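You operate a simulated robot arm through the tools that you are given. There is no shell and no other tool. Be economical: measure what you need, move in short steps, check, and stop when the job is done.

The job below is to be done with a simulated two-armed robot. You get a single attempt, and the scene is never put back.

## Task
Stretch machine two's ledge tube between both hands, lay it back and bring the stitch knob back to 2.8 mm.
Fine: switch the machine off before the guard opens; shut the guard again; leave the power off.

It is judged by the outcome, as a careful person would: the job done as asked, and still so three seconds after it is handed in. It fails if anything else is knocked over, pushed out of place, dropped, spilled or broken.

## Robot
Two 6-joint arms with two-finger parallel grippers on one trunk, on a base that drives. Base frame: it is fixed to the floor where the robot stands at the start and does not move with it; the origin is under the middle of the robot, x ahead of it, y to its left, z up. Readings come in mm, rad, newtons and seconds.
The left shoulder is at the start at [80, 216, 1557], the right one opposite. With the tool pointing down near the work surface each hand reaches from about 100 to 760 mm from the robot's upright axis, wherever it stands, measured 20 degrees to its own side. Places, roughly: first green latch [900, -600, 1400]; first grey finger [800, -600, 1300]; first lamp switch [700, -1000, 1200]; first machine [900, -700, 500]; first orange finger [800, -500, 1300]; first purple finger [800, -900, 1300]; first red latch [900, -800, 1400]; first stitch knob [800, -900, 1200]; first teal finger [800, -800, 1300]; fourth machine [900, 3600, 500]; navy-striped tube (30x8x3 cm) [500, 1400, 900]; purple-striped tube (30x8x3 cm) [500, 2800, 900]; round cover [1000, 2250, 1500]; second down key [600, 600, 1000]; second emergency stop [700, 900, 1000]; second green latch [900, 800, 1400]. Payload 3.43 kg a hand.
Tool frame (each hand has its own): the origin (TCP) lies between the finger pads and is the grasp point; the fingertips stand 30 mm ahead of it; z points along the fingers, y is the line along which they close. Largest opening 94 mm; finger width 28, thickness 10; the body of the gripper, 50 by 96 mm, starts 55 mm behind the TCP.
Orientation is that of the tool frame in the base frame, as a unit quaternion [x, y, z, w]. With the fingers straight down and closing along the base's y, the tool's x points along the base's -x, its y along +y and its z along -z.

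## Interface
- The arms move only by the tool move_arm. It takes "left_moves", "right_moves" or both (then of equal length, played together; a hand with none holds still); each is a list of rows, each a list of 6 numbers: the shift along the tool's x, y, z in mm, then the turn, a rotation vector about the tool's x, y, z in rad. In form: [[dx, dy, dz, wx, wy, wz], ...]. A call has 1 to 10 rows; each row shifts and turns the commanded pose from where the row before left it, along the tool's axes as they then stand. "left_fingers" and "right_fingers" are, for a hand that has rows, the gripper command, from -1 (fully open) to 1 (shut), values between in proportion, set as the call begins (left out, the last holds). Each row takes 0.2 s and may step no farther than 50 mm and 0.15 rad from the row before; otherwise, or with a gripper value out of range, the whole call is refused. Where a pose cannot be reached the arm comes as near as it can. A force on the tool above 60 N (or 10 N above the force at the start of the call, whichever is more), or a blocked arm, ends the call early, and 0.2 s more pass. The fingers move at their own pace (about 72 mm/s each) and stop on an object; they squeeze with about 22 N. The grip force told is the motor's: it shows also when the fingers shut on nothing. Time passes only in rows, and 0.2 s behind the last, so rows that do not move let the fingers close. The reply holds the time, the measured pose of the TCP, the force on the tool along the base axes, the opening and the grip force, in the units named above and with some noise, with the torque about the TCP (base axes, N m) and any sound that the robot's microphone picked up.
- Cameras (640 x 400 px; columns grow to the right, rows downward): "scene" is now at [101.6, 34, 1715.9]; the picture's right is [0.41, -0.91, 0.00], its down [-0.67, -0.30, -0.68] and it looks along [0.62, 0.28, -0.73] (base axes); focal length 252 px, centre (320, 200). "left" rides on the left gripper at [76, -14, -103] in its tool frame; the picture's right is [0.18, 0.98, 0.00], its down [-0.75, 0.14, -0.64] and it looks along [-0.63, 0.12, 0.77] (tool axes); focal length 243 px, centre (320, 200). "right" rides on the right gripper at [76, 14, -103] in its tool frame; the picture's right is [-0.18, 0.98, 0.00], its down [-0.75, -0.14, -0.64] and it looks along [-0.63, -0.12, 0.77] (tool axes); focal length 243 px, centre (320, 200). There is no depth. A picture from a camera that has moved, and an enlarged one, comes with that camera's place and axes in the base frame and with its lens.
- get_image(camera): a new picture of that camera. No time passes.
- slide_trunk(by): slides the trunk up (or, below 0, down) by that many mm; the arms and the scene camera ride with it, the base frame stays. It gives what a move gives, with no picture.
- base_move(legs): drives the robot by 1 to 6 legs, each [ahead, left, turn to the left] in mm, mm and rad, along the robot's own axes; the way and the turn of a leg run together, so that a leg with both is an arc; at most 1500 mm and 3.142 rad a leg. The arms and the cameras ride along, it lands a little off, and it stops where it bumps. It gives what a move gives.
- head_to(pan, tilt): turns the head with the scene camera to pan (to the left, within 1.501 rad either way) and tilt (down, from -0.506 to 1.204), counted from straight ahead of the robot. It gives what a move gives.
- enlarge(camera, box): a new picture of the part [left, top, right, bottom] of that camera's present view, enlarged. No time passes.
- hand_in(): hands the job in; it is judged then, once.

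Go step by step. Nothing tells you exact positions but the pictures and the camera data: compare them with the known pose of the tool, close in by small moves and look again before you grip or let go. The budget is 120 turns and 100 pictures, counting those below and the enlarged ones. Unless the task says otherwise, let go and move clear before handing in, and close with one line.

The tools are called by a JSON object that holds its "api" and its "payload". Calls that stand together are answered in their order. move_arm: Moves the arms, as the interface text tells. Its arguments: {"type":"object","properties":{"left_moves":{"type":"array"},"left_fingers":{"type":"number"},"right_moves":{"type":"array"},"right_fingers":{"type":"number"}},"required":[]} The other tools are called the same way: slide_trunk (by) slides the trunk up or down; base_move (legs) drives the base; head_to (pan, tilt) turns the head that bears the scene camera; get_image (camera) takes a picture; enlarge (camera, box) takes an enlarged picture of a part of a camera's view; hand_in () hands the job in.

At the start:

```text
clock: 0.0
left_ee_pos: [369.7, 479.7, 998.8]
left_tool_rot: [0.0, 1.0, 0.001, 0.001]
left_ft_force: [0.8, -1.0, -0.8]
left_moment: [-0.02, 0.0, 0.01]
left_grip_width: 93.9
left_grip_force: 0.1
right_ee_pos: [530.5, 40.2, 999.8]
right_tool_rot: [0.001, 1.0, 0.001, 0.0]
right_ft_force: [0.0, 0.2, 0.1]
right_moment: [-0.02, 0.0, 0.01]
right_grip_width: 93.8
right_grip_force: 0.0
trunk travel left (down, up): [-787.0, 53.0]
robot x, y, heading: [-0.3, -2.0, -0.003]
head pan, tilt: [0.422, 0.819]
```

scene: 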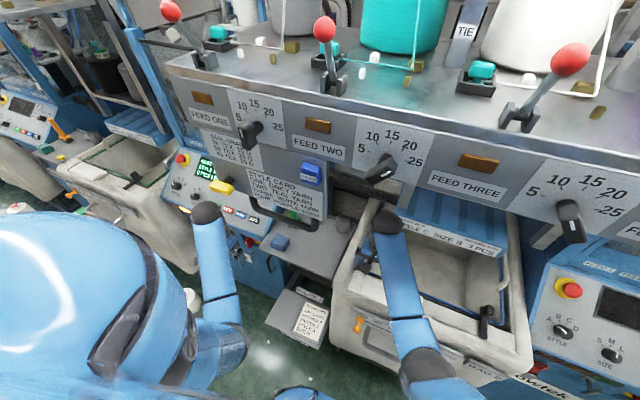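
right: 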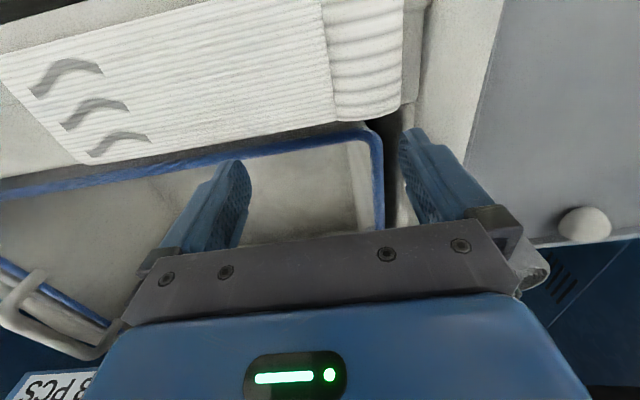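
left: 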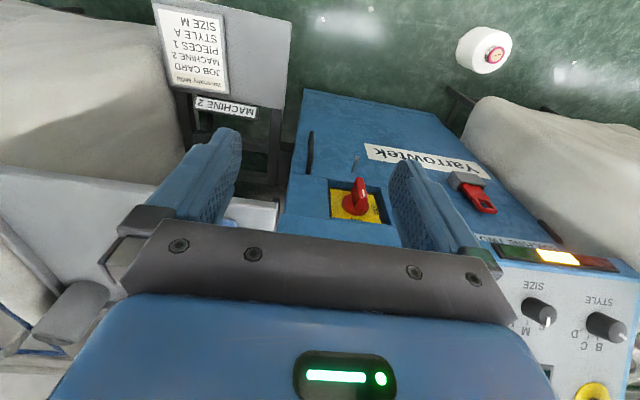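

I see several knitting machines; machine two should be centred about y=730, to my left. I'll look around with the head first.

{"api": "head_to", "payload": {"pan": 0.9, "tilt": 0.5}}

```text
clock: 0.9
left_ee_pos: [370.6, 481.1, 999.1]
left_tool_rot: [0.0, 1.0, 0.001, 0.001]
left_ft_force: [-0.3, 0.8, 0.2]
left_moment: [0.01, 0.0, -0.01]
left_grip_width: 94.0
left_grip_force: 0.0
right_ee_pos: [530.5, 38.7, 999.9]
right_tool_rot: [0.0, 1.0, 0.0, 0.0]
right_ft_force: [-0.4, 0.3, 0.5]
right_moment: [-0.02, 0.02, 0.01]
right_grip_width: 93.9
right_grip_force: 0.0
trunk travel left (down, up): [-787.0, 53.0]
robot x, y, heading: [-3.4, 2.4, -0.003]
head pan, tilt: [0.901, 0.499]
```

{"api": "get_image", "payload": {"camera": "scene"}}

```text
96 pictures are left
camera scene: at [85.7, 72.6, 1743.4], right [0.78, -0.62, 0.0], down [-0.3, -0.38, -0.88], along [0.55, 0.69, -0.48], focal length 252 px, centre (320, 200)
```

scene: 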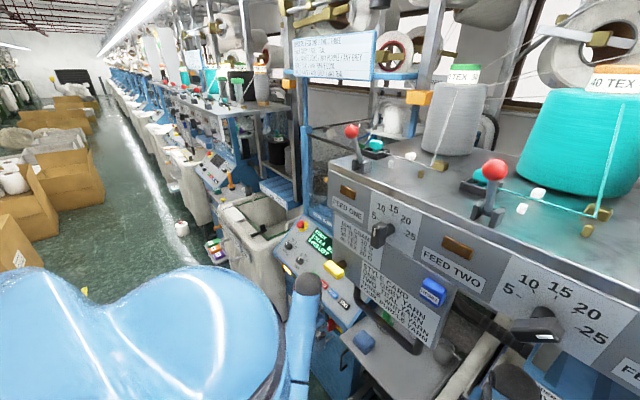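

Machine two looks close by on my left. I'll back away a little so the arms are clear, then slide left and look again.

{"api": "base_move", "payload": {"legs": [[-350, 0, 0]]}}

{"api": "head_to", "payload": {"pan": 1.3, "tilt": 0.7}}

{"api": "get_image", "payload": {"camera": "scene"}}

```text
clock: 3.2
left_ee_pos: [24.2, 480.5, 998.0]
left_tool_rot: [0.001, 1.0, 0.002, -0.001]
left_ft_force: [0.1, -0.4, 0.3]
left_moment: [0.02, 0.02, 0.03]
left_grip_width: 94.2
left_grip_force: 0.1
right_ee_pos: [184.0, 37.8, 998.0]
right_tool_rot: [0.003, 1.0, 0.0, -0.001]
right_ft_force: [1.1, 0.1, -0.4]
right_moment: [-0.04, -0.02, -0.01]
right_grip_width: 93.8
right_grip_force: 0.2
trunk travel left (down, up): [-787.0, 53.0]
robot x, y, heading: [-348.9, -2.9, -0.002]
head pan, tilt: [0.901, 0.499]
```

```text
clock: 4.1
left_ee_pos: [22.3, 479.5, 999.6]
left_tool_rot: [0.0, 1.0, 0.001, 0.0]
left_ft_force: [0.2, 0.7, 0.0]
left_moment: [0.0, -0.03, -0.04]
left_grip_width: 94.1
left_grip_force: 0.0
right_ee_pos: [180.9, 38.3, 999.9]
right_tool_rot: [0.001, 1.0, 0.0, 0.0]
right_ft_force: [0.6, 1.0, -0.5]
right_moment: [-0.03, -0.01, 0.01]
right_grip_width: 94.1
right_grip_force: 0.1
trunk travel left (down, up): [-787.0, 53.0]
robot x, y, heading: [-350.1, -0.8, -0.004]
head pan, tilt: [1.3, 0.7]
```

```text
95 pictures are left
camera scene: at [-298.1, 83.4, 1725.8], right [0.96, -0.27, 0.0], down [-0.17, -0.62, -0.77], along [0.21, 0.74, -0.64], focal length 252 px, centre (320, 200)
```

scene: 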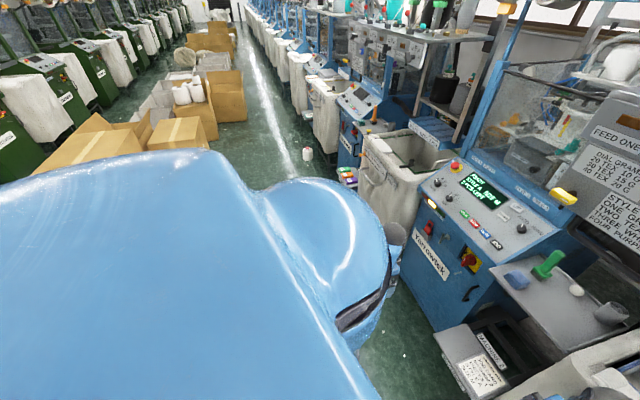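

The aisle to my left is clear up to the cone on the floor and the stacked boxes. I'll slide left in front of machine two.

{"api": "base_move", "payload": {"legs": [[0, 600, 0]]}}

{"api": "head_to", "payload": {"pan": 0, "tilt": 0.5}}

{"api": "get_image", "payload": {"camera": "scene"}}

```text
clock: 7.4
left_ee_pos: [23.5, 1076.8, 1000.0]
left_tool_rot: [0.001, 1.0, 0.0, 0.001]
left_ft_force: [-0.5, 0.2, 1.5]
left_moment: [-0.01, 0.04, -0.01]
left_grip_width: 94.1
left_grip_force: 0.1
right_ee_pos: [183.3, 635.2, 1000.3]
right_tool_rot: [0.002, 1.0, 0.0, 0.0]
right_ft_force: [0.2, 0.7, 0.3]
right_moment: [0.02, 0.0, 0.02]
right_grip_width: 94.1
right_grip_force: 0.0
trunk travel left (down, up): [-787.0, 53.0]
robot x, y, heading: [-350.1, 599.2, -0.003]
head pan, tilt: [1.3, 0.7]
```

```text
clock: 8.9
left_ee_pos: [23.8, 1077.8, 999.1]
left_tool_rot: [0.001, 1.0, 0.0, 0.0]
left_ft_force: [-1.3, -0.5, -1.0]
left_moment: [0.01, 0.0, 0.0]
left_grip_width: 94.2
left_grip_force: 0.1
right_ee_pos: [182.0, 636.4, 1000.4]
right_tool_rot: [0.003, 1.0, -0.001, 0.0]
right_ft_force: [-0.2, 0.0, -0.5]
right_moment: [0.01, -0.03, 0.01]
right_grip_width: 94.1
right_grip_force: 0.2
trunk travel left (down, up): [-787.0, 53.0]
robot x, y, heading: [-348.9, 598.2, -0.005]
head pan, tilt: [0.0, 0.499]
```

```text
94 pictures are left
camera scene: at [-227.6, 599.9, 1743.4], right [0.0, -1.0, 0.0], down [-0.48, 0.0, -0.88], along [0.88, 0.0, -0.48], focal length 252 px, centre (320, 200)
```

scene: 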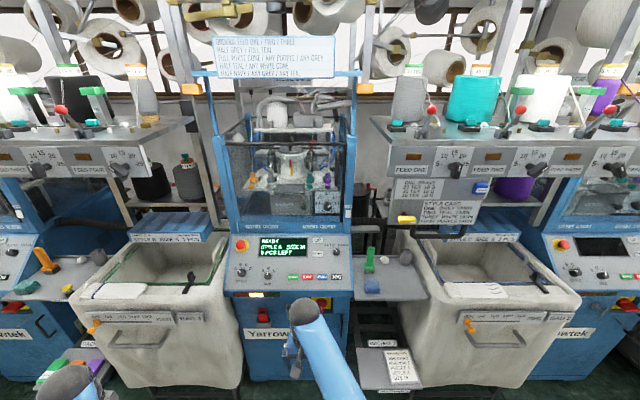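

Machine two is straight ahead, with a bin and tube on each side. I'll read the labels.

{"api": "enlarge", "payload": {"camera": "scene", "box": [220, 220, 360, 340]}}

{"api": "enlarge", "payload": {"camera": "scene", "box": [350, 160, 600, 400]}}

{"api": "enlarge", "payload": {"camera": "scene", "box": [40, 200, 240, 360]}}

{"api": "enlarge", "payload": {"camera": "scene", "box": [200, 80, 370, 230]}}

```text
3.33 times, centred on (290, 280) of scene
camera zoom: at [-227.6, 599.9, 1743.4], right [0.0, -1.0, 0.0], down [-0.48, 0.0, -0.88], along [0.88, 0.0, -0.48], focal length 841 px, centre (420, -67)
```

zoom: 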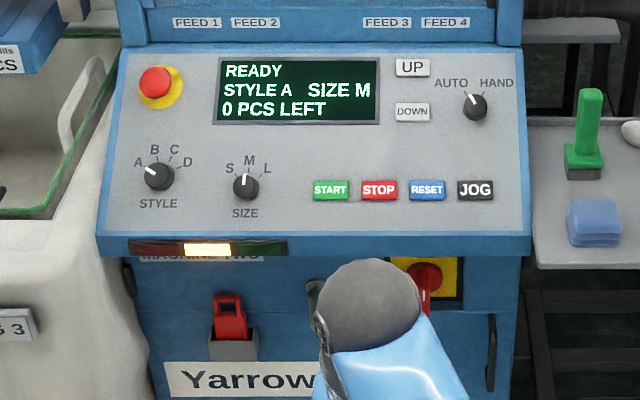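

```text
1.67 times, centred on (475, 280) of scene
camera zoom: at [-227.6, 599.9, 1743.4], right [0.0, -1.0, 0.0], down [-0.48, 0.0, -0.88], along [0.88, 0.0, -0.48], focal length 421 px, centre (62, 67)
```

zoom: 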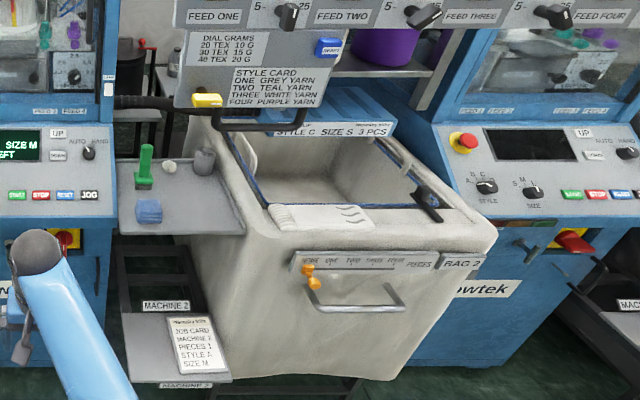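

```text
2.50 times, centred on (140, 280) of scene
camera zoom: at [-227.6, 599.9, 1743.4], right [0.0, -1.0, 0.0], down [-0.48, 0.0, -0.88], along [0.88, 0.0, -0.48], focal length 631 px, centre (770, 0)
```

zoom: 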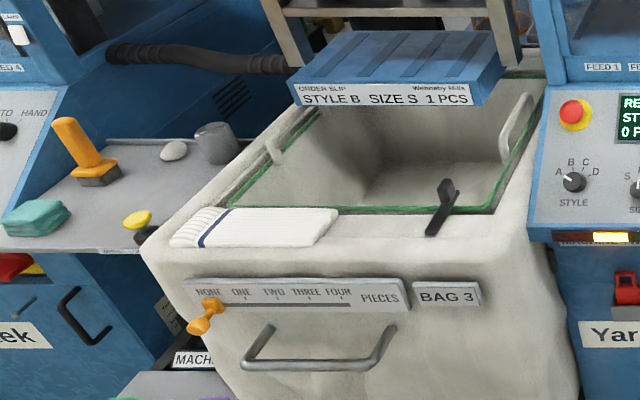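

```text
2.67 times, centred on (285, 155) of scene
camera zoom: at [-227.6, 599.9, 1743.4], right [0.0, -1.0, 0.0], down [-0.48, 0.0, -0.88], along [0.88, 0.0, -0.48], focal length 673 px, centre (413, 320)
```

zoom: 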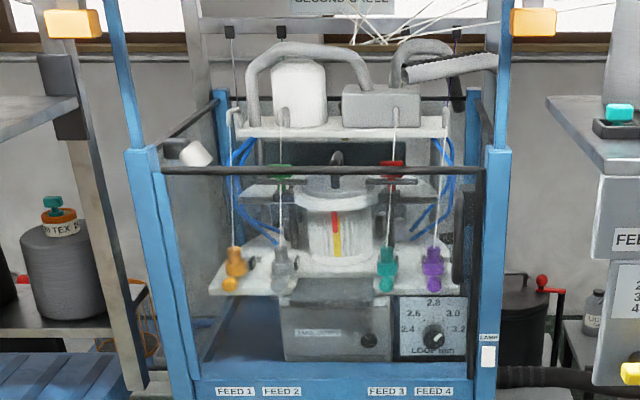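

Bag 2 sits right of machine two with its own table and job card, so its tube on the ledge (about y=0) is machine two's; the red rotary switch on the yellow plate is the mains. I'll swing the right hand out of the way to see the switches.

{"api": "move_arm", "payload": {"right_moves": [[0, -50, 0, 0, 0, 0], [0, -50, 0, 0, 0, 0], [0, -50, 0, 0, 0, 0], [0, -50, 0, 0, 0, 0], [0, -50, 0, 0, 0, 0], [0, -50, 0, 0, 0, 0]]}}

{"api": "enlarge", "payload": {"camera": "scene", "box": [220, 270, 370, 390]}}

{"api": "enlarge", "payload": {"camera": "scene", "box": [295, 180, 355, 220]}}

```text
clock: 10.3
left_ee_pos: [24.4, 1078.5, 998.7]
left_tool_rot: [0.001, 1.0, 0.001, 0.001]
left_ft_force: [0.4, -0.3, 0.2]
left_moment: [0.03, 0.0, -0.01]
left_grip_width: 94.0
left_grip_force: 0.0
right_ee_pos: [181.6, 333.8, 1000.2]
right_tool_rot: [0.002, 1.0, 0.001, 0.0]
right_ft_force: [-0.1, -0.3, 0.2]
right_moment: [-0.01, 0.02, -0.02]
right_grip_width: 94.1
right_grip_force: 0.0
trunk travel left (down, up): [-787.0, 53.0]
robot x, y, heading: [-344.0, 596.8, -0.004]
head pan, tilt: [0.0, 0.499]
```

```text
3.33 times, centred on (295, 330) of scene
camera zoom: at [-227.5, 597.8, 1743.4], right [0.0, -1.0, 0.0], down [-0.48, 0.0, -0.88], along [0.88, 0.0, -0.48], focal length 841 px, centre (403, -233)
```

zoom: 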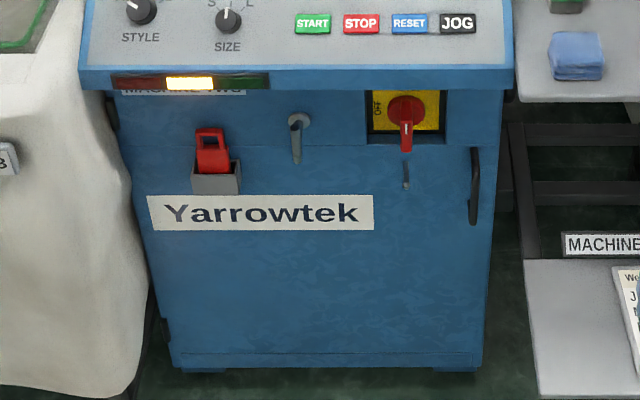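

```text
10.00 times, centred on (325, 200) of scene
camera zoom: at [-227.5, 597.8, 1743.4], right [0.0, -1.0, 0.0], down [-0.48, 0.0, -0.88], along [0.88, 0.0, -0.48], focal length 2524 px, centre (270, 200)
```

zoom: 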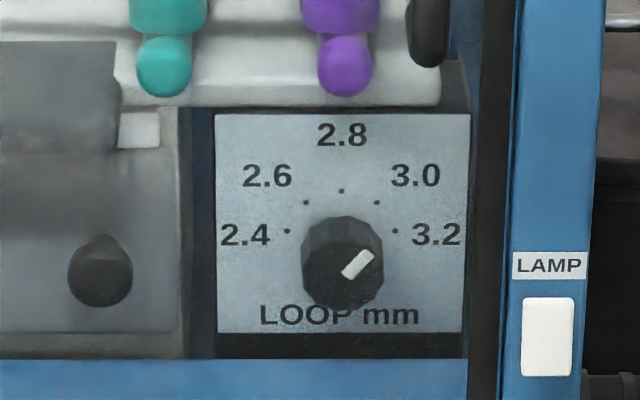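

The stitch knob points a bit past 3.0, and the mains switch handle points down with OFF at its left. I'll tilt the right hand to horizontal and pull the left hand back before lowering.

{"api": "move_arm", "payload": {"right_moves": [[0, 0, 0, 0, -0.15, 0], [0, 0, 0, 0, -0.15, 0], [0, 0, 0, 0, -0.15, 0], [0, 0, 0, 0, -0.15, 0], [0, 0, 0, 0, -0.15, 0], [0, 0, 0, 0, -0.15, 0], [0, 0, 0, 0, -0.15, 0], [0, 0, 0, 0, -0.15, 0], [0, 0, 0, 0, -0.15, 0], [0, 0, 0, 0, -0.15, 0]], "left_moves": [[40, 0, 0, 0, 0, 0], [40, 0, 0, 0, 0, 0], [40, 0, 0, 0, 0, 0], [0, 0, 0, 0, 0, 0], [0, 0, 0, 0, 0, 0], [0, 0, 0, 0, 0, 0], [0, 0, 0, 0, 0, 0], [0, 0, 0, 0, 0, 0], [0, 0, 0, 0, 0, 0], [0, 0, 0, 0, 0, 0]]}}

{"api": "move_arm", "payload": {"right_moves": [[0, 0, 0, 0, -0.071, 0], [0, 0, 0, 0, 0, 0]]}}

{"api": "slide_trunk", "payload": {"by": -450}}

{"api": "get_image", "payload": {"camera": "scene"}}

```text
clock: 12.5
left_ee_pos: [-95.5, 1080.2, 990.5]
left_tool_rot: [0.001, 1.0, 0.003, 0.002]
left_ft_force: [0.2, 0.4, -0.5]
left_moment: [-0.01, -0.01, 0.01]
left_grip_width: 94.1
left_grip_force: 0.1
left hand out of reach, approached as far as the arm can: row 1, 2
right_ee_pos: [180.2, 338.9, 998.5]
right_tool_rot: [-0.006, 0.747, -0.002, 0.665]
right_ft_force: [-0.4, 0.7, 1.1]
right_moment: [0.02, 0.05, -0.02]
right_grip_width: 93.8
right_grip_force: 0.0
trunk travel left (down, up): [-787.0, 53.0]
robot x, y, heading: [-346.7, 597.4, -0.002]
head pan, tilt: [0.0, 0.499]
```

```text
clock: 13.1
left_ee_pos: [-94.8, 1080.1, 988.8]
left_tool_rot: [0.001, 1.0, 0.002, 0.002]
left_ft_force: [0.3, -0.8, -0.2]
left_moment: [-0.02, 0.01, 0.02]
left_grip_width: 94.0
left_grip_force: 0.2
right_ee_pos: [181.0, 340.8, 999.1]
right_tool_rot: [-0.005, 0.724, 0.007, 0.69]
right_ft_force: [-0.1, 0.1, 0.1]
right_moment: [-0.04, 0.01, 0.05]
right_grip_width: 93.9
right_grip_force: 0.2
right hand out of reach, approached as far as the arm can: row 1
trunk travel left (down, up): [-787.0, 53.0]
robot x, y, heading: [-350.1, 601.2, -0.005]
head pan, tilt: [0.0, 0.499]
```

```text
refused: -450 is not a number from -400 to 400
```

```text
87 pictures are left
camera scene: at [-227.7, 599.4, 1743.4], right [0.0, -1.0, 0.0], down [-0.48, 0.0, -0.88], along [0.88, 0.0, -0.48], focal length 252 px, centre (320, 200)
```

scene: 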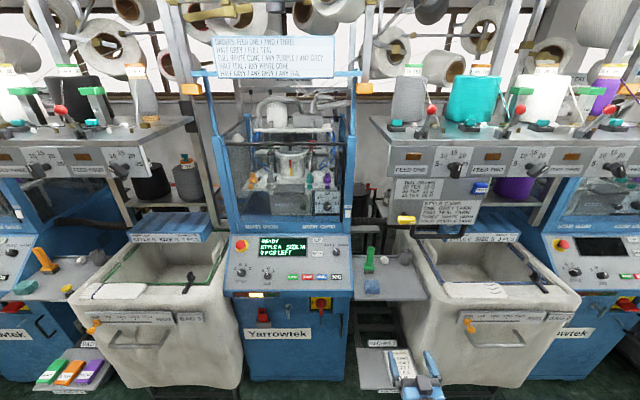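

Both hands are clear in the aisle. I'll lower the trunk 400 and slide left so that the right arm faces the switch.

{"api": "slide_trunk", "payload": {"by": -400}}

{"api": "base_move", "payload": {"legs": [[0, 200, 0]]}}

{"api": "head_to", "payload": {"pan": -0.2, "tilt": 0.5}}

{"api": "get_image", "payload": {"camera": "scene"}}

{"api": "get_image", "payload": {"camera": "right"}}

```text
clock: 16.9
left_ee_pos: [-95.5, 1081.0, 590.5]
left_tool_rot: [0.002, 1.0, 0.002, 0.002]
left_ft_force: [-0.1, -0.6, 0.5]
left_moment: [0.0, 0.03, 0.01]
left_grip_width: 94.1
left_grip_force: 0.0
right_ee_pos: [182.3, 341.3, 598.2]
right_tool_rot: [-0.004, 0.724, 0.005, 0.69]
right_ft_force: [0.3, -0.2, 0.3]
right_moment: [-0.01, 0.0, -0.01]
right_grip_width: 94.0
right_grip_force: 0.0
trunk travel left (down, up): [-387.0, 453.0]
robot x, y, heading: [-349.5, 597.0, -0.008]
head pan, tilt: [0.0, 0.499]
```

```text
clock: 18.5
left_ee_pos: [-95.5, 1279.8, 587.4]
left_tool_rot: [0.0, 1.0, 0.002, 0.001]
left_ft_force: [-0.6, 0.3, 0.7]
left_moment: [-0.02, -0.01, 0.01]
left_grip_width: 94.0
left_grip_force: 0.1
right_ee_pos: [182.2, 541.3, 598.8]
right_tool_rot: [-0.006, 0.724, 0.007, 0.69]
right_ft_force: [-0.6, -0.2, 1.4]
right_moment: [0.0, 0.0, -0.02]
right_grip_width: 93.8
right_grip_force: 0.0
trunk travel left (down, up): [-387.0, 453.0]
robot x, y, heading: [-349.5, 799.4, 0.001]
head pan, tilt: [0.0, 0.499]
```

```text
clock: 19.3
left_ee_pos: [-95.5, 1279.9, 589.1]
left_tool_rot: [0.0, 1.0, 0.001, 0.002]
left_ft_force: [-0.1, -0.4, 0.6]
left_moment: [0.03, -0.02, -0.03]
left_grip_width: 93.8
left_grip_force: 0.1
right_ee_pos: [182.6, 540.2, 599.1]
right_tool_rot: [-0.005, 0.724, 0.007, 0.69]
right_ft_force: [-1.0, -0.5, -0.6]
right_moment: [0.0, -0.01, 0.02]
right_grip_width: 93.9
right_grip_force: 0.0
trunk travel left (down, up): [-387.0, 453.0]
robot x, y, heading: [-348.4, 798.4, -0.002]
head pan, tilt: [-0.201, 0.499]
```

```text
86 pictures are left
camera scene: at [-229.4, 781.3, 1343.4], right [-0.2, -0.98, 0.0], down [-0.47, 0.1, -0.88], along [0.86, -0.18, -0.48], focal length 252 px, centre (320, 200)
```

scene: 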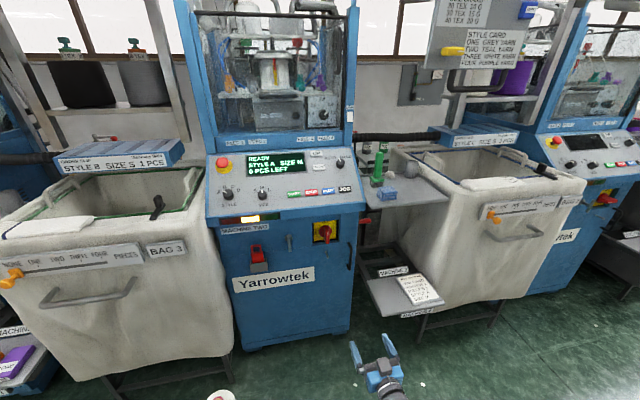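

```text
85 pictures are left
camera right: at [74.3, 554.3, 528.1], right [-0.01, 0.98, 0.19], down [-0.6, -0.15, 0.78], along [0.8, -0.11, 0.59], focal length 243 px, centre (320, 200)
```

right: 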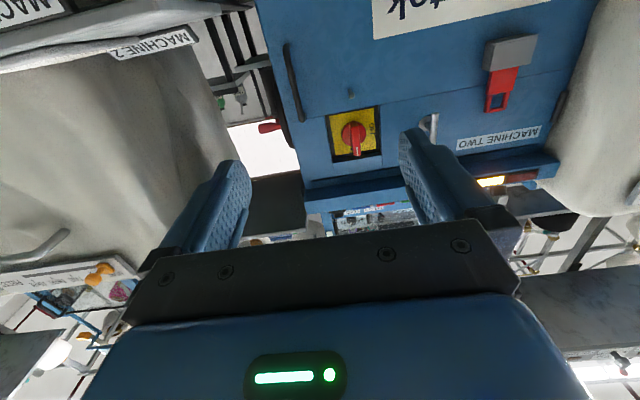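

By triangulation the mains switch is at about (575, 588, 745). I'll take a close look at its labels.

{"api": "enlarge", "payload": {"camera": "right", "box": [310, 90, 410, 180]}}

{"api": "enlarge", "payload": {"camera": "scene", "box": [300, 210, 350, 250]}}

```text
4.44 times, centred on (360, 135) of right
camera zoom: at [74.3, 554.3, 528.1], right [-0.01, 0.98, 0.19], down [-0.6, -0.15, 0.78], along [0.8, -0.11, 0.59], focal length 1078 px, centre (142, 489)
```

zoom: 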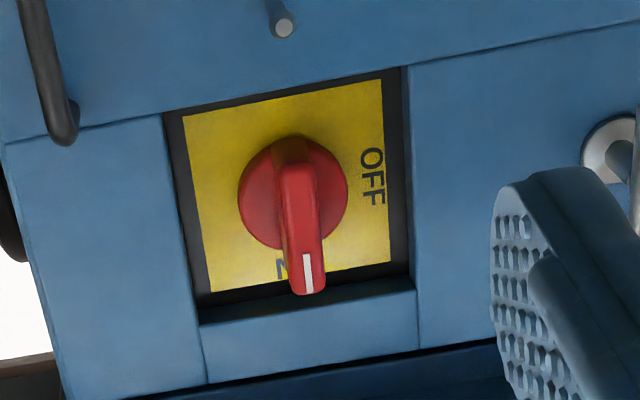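

```text
10.00 times, centred on (325, 230) of scene
camera zoom: at [-229.4, 781.3, 1343.4], right [-0.2, -0.98, 0.0], down [-0.47, 0.1, -0.88], along [0.86, -0.18, -0.48], focal length 2524 px, centre (270, -100)
```

zoom: 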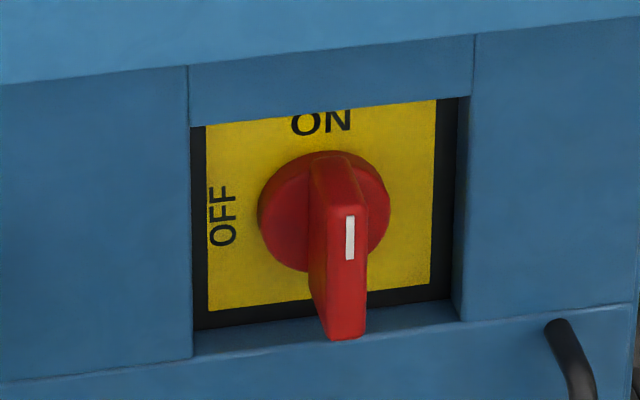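

The bar's white mark points up to ON, so it must turn a quarter left (counterclockwise) to OFF. I'll raise the right hand to the switch height and partly close the fingers.

{"api": "move_arm", "payload": {"right_moves": [[-50, 16, 0, 0, -0.025, 0], [-50, 16, 0, 0, -0.024, 0], [-46, 16, 0, 0, 0, 0], [0, 0, 0, 0, 0, 0]], "right_fingers": -0.1}}

{"api": "base_move", "payload": {"legs": [[280, 0, 0]]}}

{"api": "get_image", "payload": {"camera": "right"}}

{"api": "get_image", "payload": {"camera": "scene"}}

```text
refused: row 1 steps farther than a row can; nothing moved
```

```text
clock: 21.2
left_ee_pos: [183.6, 1279.7, 589.0]
left_tool_rot: [0.0, 1.0, 0.001, 0.002]
left_ft_force: [0.7, -0.1, -0.8]
left_moment: [-0.01, -0.02, -0.01]
left_grip_width: 94.1
left_grip_force: 0.0
right_ee_pos: [460.9, 541.3, 597.8]
right_tool_rot: [-0.005, 0.723, 0.007, 0.69]
right_ft_force: [0.1, -0.1, 0.1]
right_moment: [0.01, 0.0, 0.05]
right_grip_width: 94.2
right_grip_force: 0.0
trunk travel left (down, up): [-387.0, 453.0]
robot x, y, heading: [-70.5, 799.3, -0.001]
head pan, tilt: [-0.201, 0.499]
```

```text
82 pictures are left
camera right: at [353.4, 554.0, 527.8], right [-0.01, 0.98, 0.19], down [-0.6, -0.15, 0.78], along [0.8, -0.11, 0.59], focal length 243 px, centre (320, 200)
```

right: 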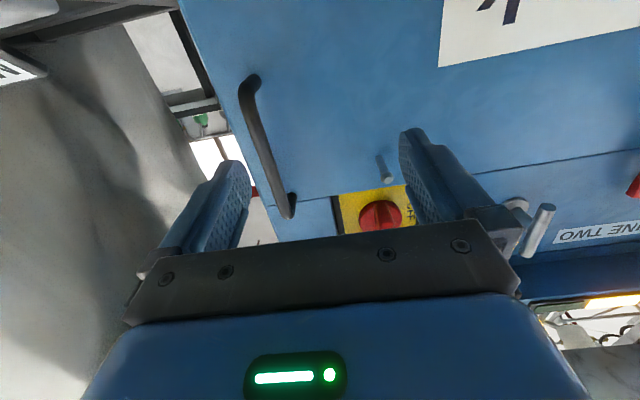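

```text
81 pictures are left
camera scene: at [50.3, 781.2, 1343.4], right [-0.2, -0.98, 0.0], down [-0.47, 0.1, -0.88], along [0.86, -0.18, -0.48], focal length 252 px, centre (320, 200)
```

scene: 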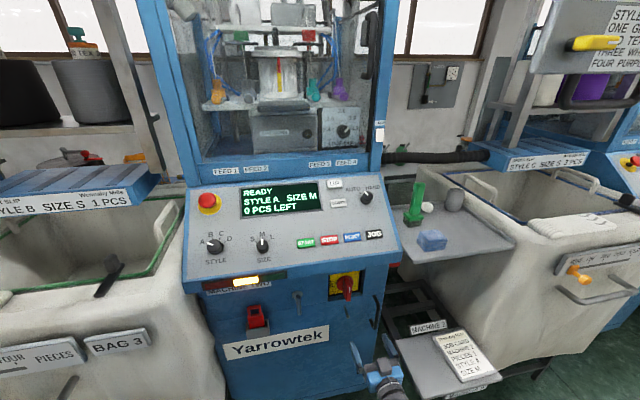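

The hand is in front of the cabinet, below the switch. I'll raise it to z≈747 and y≈589, fingers at about 50 mm.

{"api": "move_arm", "payload": {"right_moves": [[-45, 12, 0, 0, -0.025, 0], [-45, 12, 0, 0, -0.024, 0], [-45, 12, 0, 0, 0, 0], [-14, 11, 0, 0, 0, 0], [0, 0, 0, 0, 0, 0]], "right_fingers": -0.1}}

{"api": "get_image", "payload": {"camera": "right"}}

{"api": "get_image", "payload": {"camera": "scene"}}

```text
clock: 22.4
left_ee_pos: [182.8, 1279.8, 590.1]
left_tool_rot: [-0.001, 1.0, 0.002, 0.002]
left_ft_force: [0.1, 0.5, -0.4]
left_moment: [-0.03, 0.0, 0.0]
left_grip_width: 93.8
left_grip_force: 0.1
right_ee_pos: [464.0, 586.9, 748.4]
right_tool_rot: [-0.004, 0.706, 0.007, 0.708]
right_ft_force: [0.7, -0.5, 0.8]
right_moment: [0.02, -0.01, -0.02]
right_grip_width: 51.7
right_grip_force: 0.2
trunk travel left (down, up): [-387.0, 453.0]
robot x, y, heading: [-65.0, 801.1, -0.001]
head pan, tilt: [-0.201, 0.499]
```

```text
80 pictures are left
camera right: at [359.1, 600.7, 672.3], right [-0.02, 0.98, 0.19], down [-0.64, -0.15, 0.75], along [0.77, -0.11, 0.63], focal length 243 px, centre (320, 200)
```

right: 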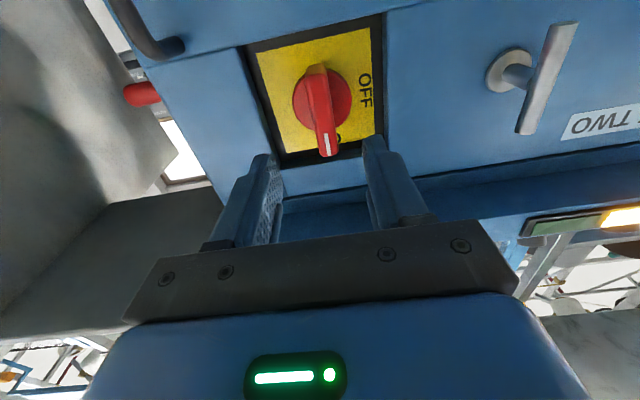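

```text
79 pictures are left
camera scene: at [49.5, 781.1, 1343.4], right [-0.2, -0.98, 0.0], down [-0.47, 0.1, -0.88], along [0.86, -0.18, -0.48], focal length 252 px, centre (320, 200)
```

scene: 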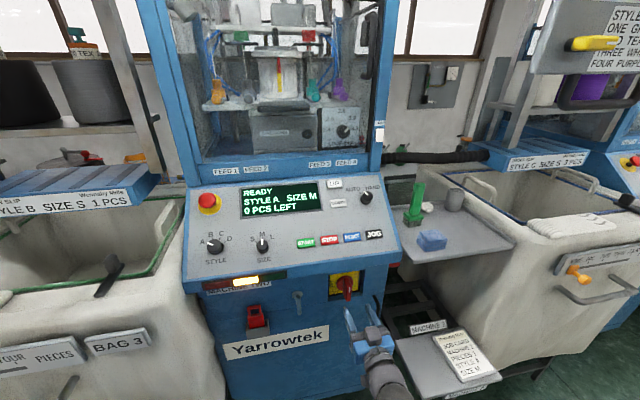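

Hub centre is near (600, 592, 746), with the bar in front of it. I'll advance the hand in line with it and look.

{"api": "move_arm", "payload": {"right_moves": [[0, 3, 35, 0, 0, 0], [0, 0, 30, 0, 0, 0], [0, 0, 0, 0, 0, 0]]}}

{"api": "get_image", "payload": {"camera": "right"}}

{"api": "enlarge", "payload": {"camera": "scene", "box": [310, 250, 410, 330]}}

```text
clock: 23.2
left_ee_pos: [183.0, 1280.6, 589.6]
left_tool_rot: [0.0, 1.0, 0.002, 0.002]
left_ft_force: [-0.4, -0.2, 0.5]
left_moment: [0.01, -0.01, 0.01]
left_grip_width: 93.8
left_grip_force: 0.1
right_ee_pos: [528.3, 592.1, 748.0]
right_tool_rot: [-0.004, 0.706, 0.006, 0.708]
right_ft_force: [0.0, -0.3, 0.1]
right_moment: [0.01, 0.04, 0.01]
right_grip_width: 51.5
right_grip_force: 0.0
trunk travel left (down, up): [-387.0, 453.0]
robot x, y, heading: [-67.8, 797.9, -0.002]
head pan, tilt: [-0.201, 0.499]
```

```text
78 pictures are left
camera right: at [424.4, 604.8, 672.2], right [-0.02, 0.98, 0.19], down [-0.64, -0.15, 0.75], along [0.77, -0.11, 0.63], focal length 243 px, centre (320, 200)
```

right: 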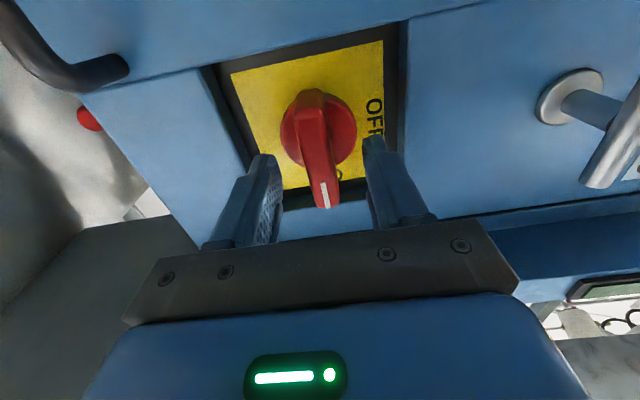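

```text
5.00 times, centred on (360, 290) of scene
camera zoom: at [49.2, 781.1, 1343.5], right [-0.2, -0.98, 0.0], down [-0.47, 0.1, -0.88], along [0.86, -0.18, -0.48], focal length 1262 px, centre (120, -250)
```

zoom: 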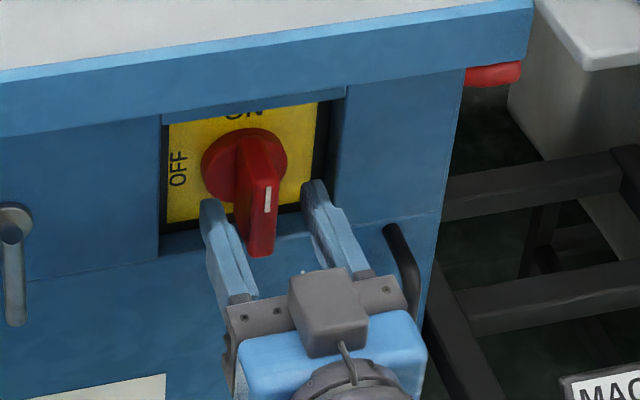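

The bar lies between the fingers. I'll go in 12 mm more and close.

{"api": "move_arm", "payload": {"right_moves": [[0, 0, 14, 0, 0, 0], [0, 0, 0, 0, 0, 0]]}}

{"api": "move_arm", "payload": {"right_moves": [[0, 0, 0, 0, 0, 0], [0, 0, 0, 0, 0, 0], [0, 0, 0, 0, 0, 0]], "right_fingers": 1}}

{"api": "get_image", "payload": {"camera": "right"}}

```text
clock: 23.8
left_ee_pos: [183.2, 1279.1, 588.9]
left_tool_rot: [0.0, 1.0, 0.003, 0.002]
left_ft_force: [-0.5, 0.7, 0.0]
left_moment: [0.03, 0.02, 0.0]
left_grip_width: 94.2
left_grip_force: 0.1
right_ee_pos: [543.4, 591.3, 747.8]
right_tool_rot: [-0.006, 0.706, 0.007, 0.708]
right_ft_force: [0.5, 0.0, 0.7]
right_moment: [0.0, -0.02, -0.03]
right_grip_width: 51.8
right_grip_force: 0.2
trunk travel left (down, up): [-387.0, 453.0]
robot x, y, heading: [-71.0, 794.1, 0.001]
head pan, tilt: [-0.201, 0.499]
```

```text
clock: 24.6
left_ee_pos: [183.4, 1280.0, 589.4]
left_tool_rot: [0.0, 1.0, 0.002, 0.001]
left_ft_force: [-0.7, 0.3, 0.1]
left_moment: [0.05, 0.0, 0.01]
left_grip_width: 94.1
left_grip_force: 0.0
right_ee_pos: [541.2, 592.5, 747.9]
right_tool_rot: [-0.004, 0.706, 0.006, 0.708]
right_ft_force: [1.6, 1.2, -0.3]
right_moment: [-0.03, -0.09, -0.02]
right_grip_width: 21.6
right_grip_force: 45.0
trunk travel left (down, up): [-387.0, 453.0]
robot x, y, heading: [-66.3, 799.0, -0.001]
head pan, tilt: [-0.201, 0.499]
```

```text
76 pictures are left
camera right: at [438.1, 605.3, 672.2], right [-0.02, 0.98, 0.19], down [-0.64, -0.15, 0.75], along [0.77, -0.11, 0.63], focal length 243 px, centre (320, 200)
```

right: 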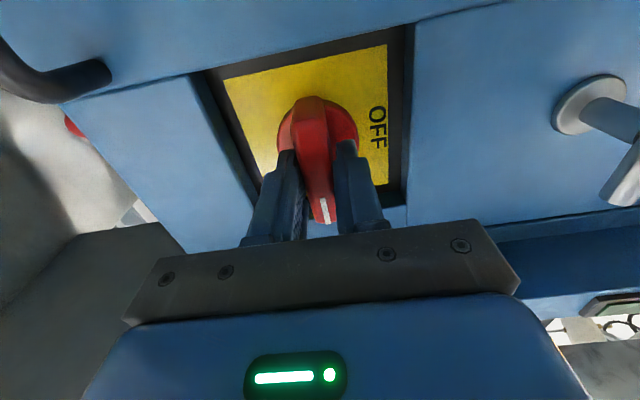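

The bar is gripped. I'll turn it a quarter counterclockwise to OFF.

{"api": "move_arm", "payload": {"right_moves": [[0, 0, 0, 0, 0, -0.1], [0, 0, 0, 0, 0, -0.1], [0, 0, 0, 0, 0, -0.1], [0, 0, 0, 0, 0, -0.1], [0, 0, 0, 0, 0, -0.1], [0, 0, 0, 0, 0, -0.1], [0, 0, 0, 0, 0, -0.1], [0, 0, 0, 0, 0, -0.1]]}}

{"api": "get_image", "payload": {"camera": "right"}}

```text
clock: 26.4
left_ee_pos: [182.8, 1280.3, 588.2]
left_tool_rot: [0.0, 1.0, 0.001, 0.002]
left_ft_force: [0.8, -0.3, 0.2]
left_moment: [0.0, 0.0, -0.02]
left_grip_width: 94.0
left_grip_force: 0.1
right_ee_pos: [542.7, 594.4, 747.9]
right_tool_rot: [-0.282, 0.649, -0.269, 0.653]
right_ft_force: [-3.9, 20.5, -6.9]
right_moment: [0.05, 0.72, -0.58]
right_grip_width: 21.3
right_grip_force: 45.3
trunk travel left (down, up): [-387.0, 453.0]
robot x, y, heading: [-68.4, 798.9, -0.005]
head pan, tilt: [-0.201, 0.499]
```

```text
75 pictures are left
camera right: at [439.1, 548.1, 684.4], right [-0.02, 0.82, -0.58], down [-0.65, 0.43, 0.63], along [0.76, 0.39, 0.52], focal length 243 px, centre (320, 200)
```

right: 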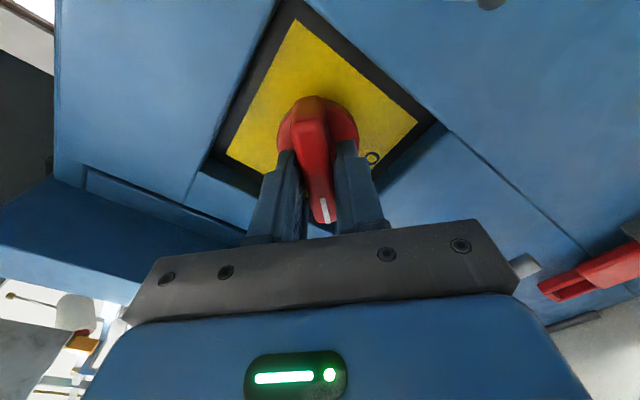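

It turns with the hand; the other half now.

{"api": "move_arm", "payload": {"right_moves": [[0, 0, 0, 0, 0, -0.1], [0, 0, 0, 0, 0, -0.1], [0, 0, 0, 0, 0, -0.1], [0, 0, 0, 0, 0, -0.1], [0, 0, 0, 0, 0, -0.1], [0, 0, 0, 0, 0, -0.1], [0, 0, 0, 0, 0, -0.1], [0, 0, 0, 0, 0, -0.08]]}}

{"api": "enlarge", "payload": {"camera": "scene", "box": [190, 170, 410, 330]}}

```text
clock: 28.2
left_ee_pos: [183.2, 1281.2, 587.4]
left_tool_rot: [0.0, 1.0, 0.002, 0.001]
left_ft_force: [0.4, -0.7, 0.2]
left_moment: [0.03, 0.04, 0.02]
left_grip_width: 94.1
left_grip_force: 0.0
right_ee_pos: [542.3, 594.3, 745.6]
right_tool_rot: [0.509, -0.495, 0.496, -0.501]
right_ft_force: [-15.6, 34.0, -25.8]
right_moment: [0.56, 0.03, -0.45]
right_grip_width: 21.4
right_grip_force: 45.1
trunk travel left (down, up): [-387.0, 453.0]
robot x, y, heading: [-67.6, 796.6, -0.002]
head pan, tilt: [-0.201, 0.499]
```

```text
2.50 times, centred on (300, 250) of scene
camera zoom: at [50.8, 784.8, 1343.2], right [-0.2, -0.98, 0.0], down [-0.47, 0.09, -0.88], along [0.86, -0.18, -0.48], focal length 631 px, centre (370, 75)
```

zoom: 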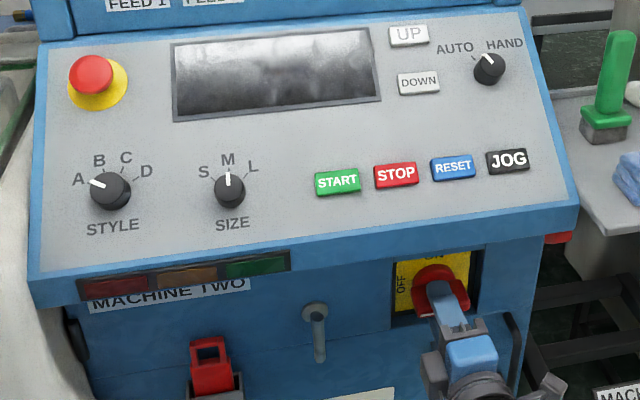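

The display and lamps are dark: power is off. I'll release and back straight out.

{"api": "move_arm", "payload": {"right_moves": [[0, 0, 0, 0, 0, 0], [0, 0, 0, 0, 0, 0]], "right_fingers": -0.1}}

{"api": "move_arm", "payload": {"right_moves": [[0, 0, -40, 0, 0, 0], [0, 0, -40, 0, 0, 0], [0, 0, -40, 0, 0, 0]]}}

{"api": "enlarge", "payload": {"camera": "scene", "box": [300, 250, 400, 330]}}

{"api": "head_to", "payload": {"pan": -0.2, "tilt": 0.1}}

{"api": "get_image", "payload": {"camera": "scene"}}

```text
clock: 28.8
left_ee_pos: [184.8, 1280.1, 588.6]
left_tool_rot: [0.001, 1.0, 0.001, 0.002]
left_ft_force: [-0.4, -0.1, -0.1]
left_moment: [0.02, 0.0, -0.03]
left_grip_width: 94.0
left_grip_force: 0.0
right_ee_pos: [542.4, 591.2, 749.6]
right_tool_rot: [0.504, -0.493, 0.501, -0.502]
right_ft_force: [0.6, 0.7, 0.5]
right_moment: [-0.01, -0.01, -0.01]
right_grip_width: 51.8
right_grip_force: 0.0
trunk travel left (down, up): [-387.0, 453.0]
robot x, y, heading: [-65.6, 795.8, 0.001]
head pan, tilt: [-0.201, 0.499]
```

```text
clock: 29.6
left_ee_pos: [182.7, 1279.6, 589.5]
left_tool_rot: [0.0, 1.0, 0.002, 0.002]
left_ft_force: [-0.3, 0.6, 0.0]
left_moment: [0.01, 0.02, -0.03]
left_grip_width: 94.0
left_grip_force: 0.1
right_ee_pos: [421.5, 589.5, 748.3]
right_tool_rot: [0.505, -0.493, 0.499, -0.504]
right_ft_force: [0.8, -0.1, 0.7]
right_moment: [0.03, 0.03, -0.02]
right_grip_width: 51.7
right_grip_force: 0.1
trunk travel left (down, up): [-387.0, 453.0]
robot x, y, heading: [-68.5, 799.9, -0.002]
head pan, tilt: [-0.201, 0.499]
```

```text
5.00 times, centred on (350, 290) of scene
camera zoom: at [48.3, 781.2, 1343.6], right [-0.2, -0.98, 0.0], down [-0.47, 0.1, -0.88], along [0.86, -0.18, -0.48], focal length 1262 px, centre (170, -250)
```

zoom: 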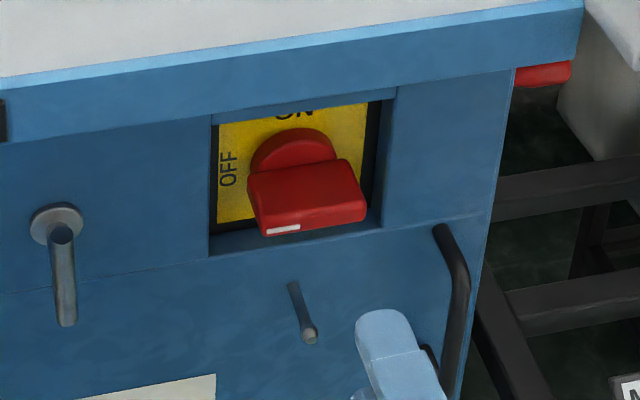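

```text
clock: 30.5
left_ee_pos: [182.4, 1279.6, 588.7]
left_tool_rot: [0.001, 1.0, 0.001, 0.002]
left_ft_force: [1.0, 0.7, 0.4]
left_moment: [0.01, 0.03, 0.01]
left_grip_width: 94.0
left_grip_force: 0.0
right_ee_pos: [422.8, 589.8, 746.6]
right_tool_rot: [0.505, -0.494, 0.498, -0.503]
right_ft_force: [0.1, -0.6, 0.0]
right_moment: [0.01, -0.02, 0.0]
right_grip_width: 51.7
right_grip_force: 0.2
trunk travel left (down, up): [-387.0, 453.0]
robot x, y, heading: [-67.8, 796.3, -0.002]
head pan, tilt: [-0.201, 0.099]
```

```text
72 pictures are left
camera scene: at [50.6, 780.9, 1380.4], right [-0.2, -0.98, 0.0], down [-0.1, 0.02, -0.99], along [0.97, -0.2, -0.1], focal length 252 px, centre (320, 200)
```

scene: 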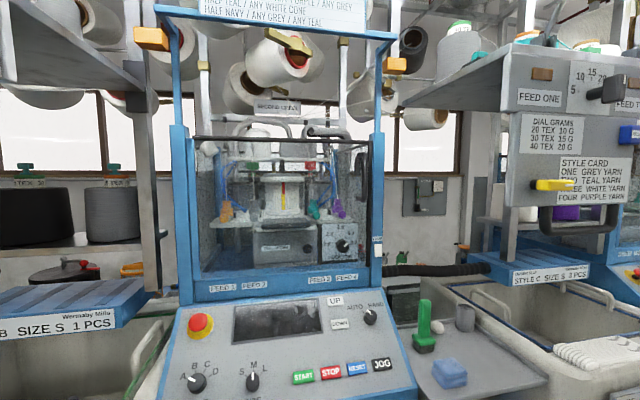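

Mains bar points to OFF. Now the guard: I'll zoom to see how it opens.

{"api": "enlarge", "payload": {"camera": "scene", "box": [165, 110, 405, 310]}}

{"api": "enlarge", "payload": {"camera": "scene", "box": [330, 120, 400, 240]}}

```text
2.00 times, centred on (285, 210) of scene
camera zoom: at [50.6, 780.9, 1380.4], right [-0.2, -0.98, 0.0], down [-0.1, 0.02, -0.99], along [0.97, -0.2, -0.1], focal length 505 px, centre (390, 180)
```

zoom: 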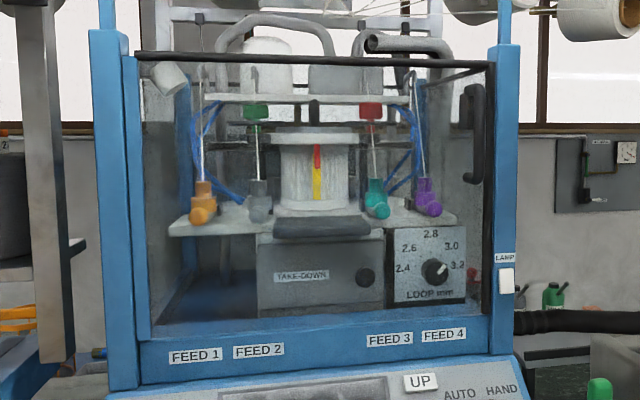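

```text
3.33 times, centred on (365, 180) of scene
camera zoom: at [50.6, 780.9, 1380.4], right [-0.2, -0.98, 0.0], down [-0.1, 0.02, -0.99], along [0.97, -0.2, -0.1], focal length 841 px, centre (170, 267)
```

zoom: 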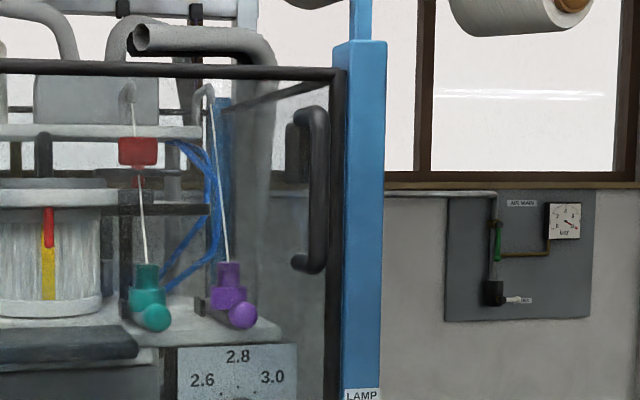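

The guard is a door hinged on its left side, with a vertical black handle at the right (about x 680, y 535, z 1370). I'll back off, raise the trunk and roll the right hand upright again.

{"api": "base_move", "payload": {"legs": [[-180, 0, 0]]}}

{"api": "slide_trunk", "payload": {"by": 330}}

{"api": "move_arm", "payload": {"right_moves": [[0, 0, 0, 0, 0, 0.15], [0, 0, 0, 0, 0, 0.15], [0, 0, 0, 0, 0, 0.15], [0, 0, 0, 0, 0, 0.15], [0, 0, 0, 0, 0, 0.15], [0, 0, 0, 0, 0, 0.15], [0, 0, 0, 0, 0, 0.15], [0, 0, 0, 0, 0, 0.15], [0, 0, 0, 0, 0, 0.15], [0, 0, 0, 0, 0, 0.15]]}}

{"api": "move_arm", "payload": {"right_moves": [[-40, 0, 0, 0, 0, 0.07], [-45, -15, 0, 0, 0, 0], [-45, -15, 0, 0, 0, 0], [-45, -15, 0, 0, 0, 0], [-45, 0, 0, 0, 0, 0], [-45, 0, 0, 0, 0, 0], [0, 0, 0, 0, 0, 0]]}}

{"api": "get_image", "payload": {"camera": "right"}}

{"api": "get_image", "payload": {"camera": "scene"}}

```text
clock: 32.0
left_ee_pos: [3.4, 1280.0, 589.3]
left_tool_rot: [0.0, 1.0, 0.002, 0.002]
left_ft_force: [-1.3, -1.0, -0.2]
left_moment: [-0.02, 0.01, -0.01]
left_grip_width: 93.9
left_grip_force: 0.0
right_ee_pos: [242.6, 590.3, 748.2]
right_tool_rot: [0.505, -0.493, 0.498, -0.504]
right_ft_force: [-0.9, 0.2, -0.3]
right_moment: [-0.04, 0.01, 0.0]
right_grip_width: 51.5
right_grip_force: 0.1
trunk travel left (down, up): [-387.0, 453.0]
robot x, y, heading: [-248.0, 799.3, 0.002]
head pan, tilt: [-0.201, 0.099]
```

```text
clock: 35.2
left_ee_pos: [3.7, 1280.3, 919.2]
left_tool_rot: [0.0, 1.0, 0.003, 0.001]
left_ft_force: [0.6, 0.9, -0.2]
left_moment: [0.0, 0.03, -0.01]
left_grip_width: 94.0
left_grip_force: 0.0
right_ee_pos: [243.1, 591.1, 1077.9]
right_tool_rot: [0.505, -0.493, 0.498, -0.503]
right_ft_force: [-0.2, -0.9, 0.4]
right_moment: [0.01, 0.01, -0.03]
right_grip_width: 51.5
right_grip_force: 0.1
trunk travel left (down, up): [-717.0, 123.0]
robot x, y, heading: [-247.2, 797.8, -0.005]
head pan, tilt: [-0.201, 0.099]
```

```text
clock: 37.5
left_ee_pos: [5.7, 1280.6, 919.1]
left_tool_rot: [0.001, 1.0, 0.001, 0.002]
left_ft_force: [-1.0, 0.5, 0.4]
left_moment: [0.0, 0.03, 0.02]
left_grip_width: 94.0
left_grip_force: 0.0
right_ee_pos: [243.5, 590.2, 1077.5]
right_tool_rot: [-0.031, 0.706, -0.021, 0.708]
right_ft_force: [0.0, 0.0, 0.0]
right_moment: [0.04, -0.01, -0.01]
right_grip_width: 51.8
right_grip_force: 0.0
trunk travel left (down, up): [-717.0, 123.0]
robot x, y, heading: [-246.8, 795.5, -0.002]
head pan, tilt: [-0.201, 0.099]
```

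```text
clock: 39.0
left_ee_pos: [2.9, 1280.8, 918.7]
left_tool_rot: [0.0, 1.0, 0.002, 0.002]
left_ft_force: [0.6, 0.3, -0.4]
left_moment: [0.01, 0.03, 0.01]
left_grip_width: 94.0
left_grip_force: 0.0
right_ee_pos: [293.7, 540.8, 1319.3]
right_tool_rot: [-0.009, 0.706, 0.002, 0.708]
right_ft_force: [-0.2, -0.3, 0.7]
right_moment: [-0.01, 0.01, 0.01]
right_grip_width: 51.5
right_grip_force: 0.0
right hand out of reach, approached as far as the arm can: row 4, 5, 6
trunk travel left (down, up): [-717.0, 123.0]
robot x, y, heading: [-247.1, 797.7, -0.001]
head pan, tilt: [-0.201, 0.099]
```

```text
69 pictures are left
camera right: at [189.6, 552.1, 1243.3], right [-0.02, 0.98, 0.18], down [-0.64, -0.15, 0.75], along [0.77, -0.1, 0.63], focal length 243 px, centre (320, 200)
```

right: 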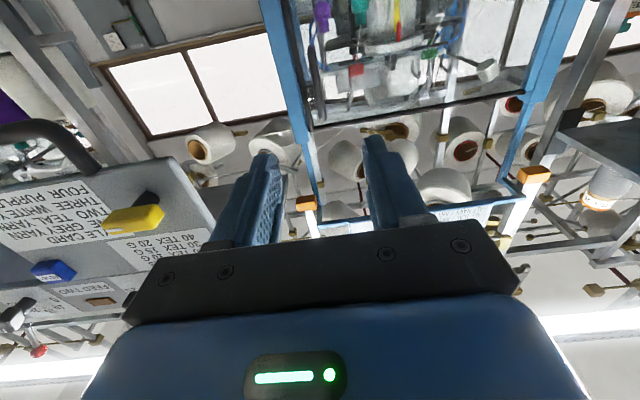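

```text
68 pictures are left
camera scene: at [-129.2, 781.1, 1710.6], right [-0.2, -0.98, 0.0], down [-0.1, 0.02, -1.0], along [0.97, -0.2, -0.1], focal length 252 px, centre (320, 200)
```

scene: 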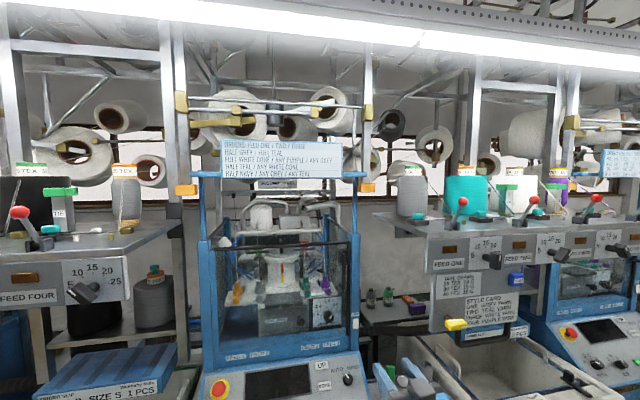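

I'll locate the door handle precisely from both cameras.

{"api": "enlarge", "payload": {"camera": "right", "box": [260, 0, 420, 140]}}

{"api": "enlarge", "payload": {"camera": "scene", "box": [180, 200, 380, 370]}}

```text
2.86 times, centred on (340, 70) of right
camera zoom: at [189.6, 552.1, 1243.3], right [-0.02, 0.98, 0.18], down [-0.64, -0.15, 0.75], along [0.77, -0.1, 0.63], focal length 693 px, centre (263, 571)
```

zoom: 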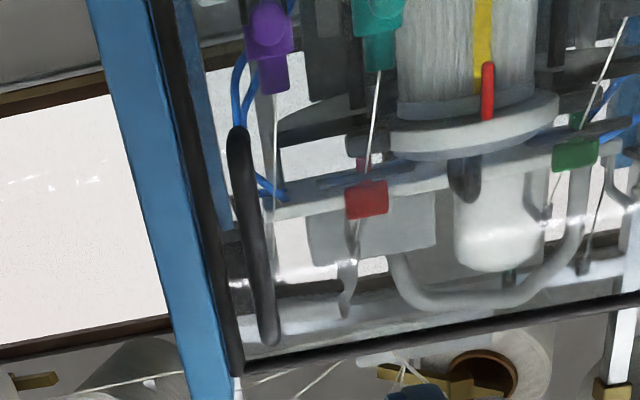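

```text
2.35 times, centred on (280, 285) of scene
camera zoom: at [-129.2, 781.1, 1710.6], right [-0.2, -0.98, 0.0], down [-0.1, 0.02, -1.0], along [0.97, -0.2, -0.1], focal length 594 px, centre (414, 0)
```

zoom: 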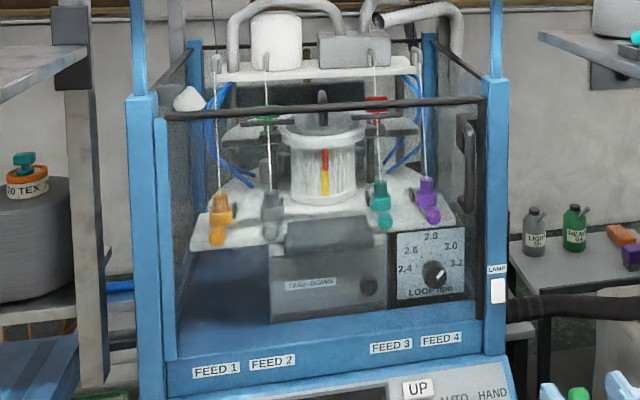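

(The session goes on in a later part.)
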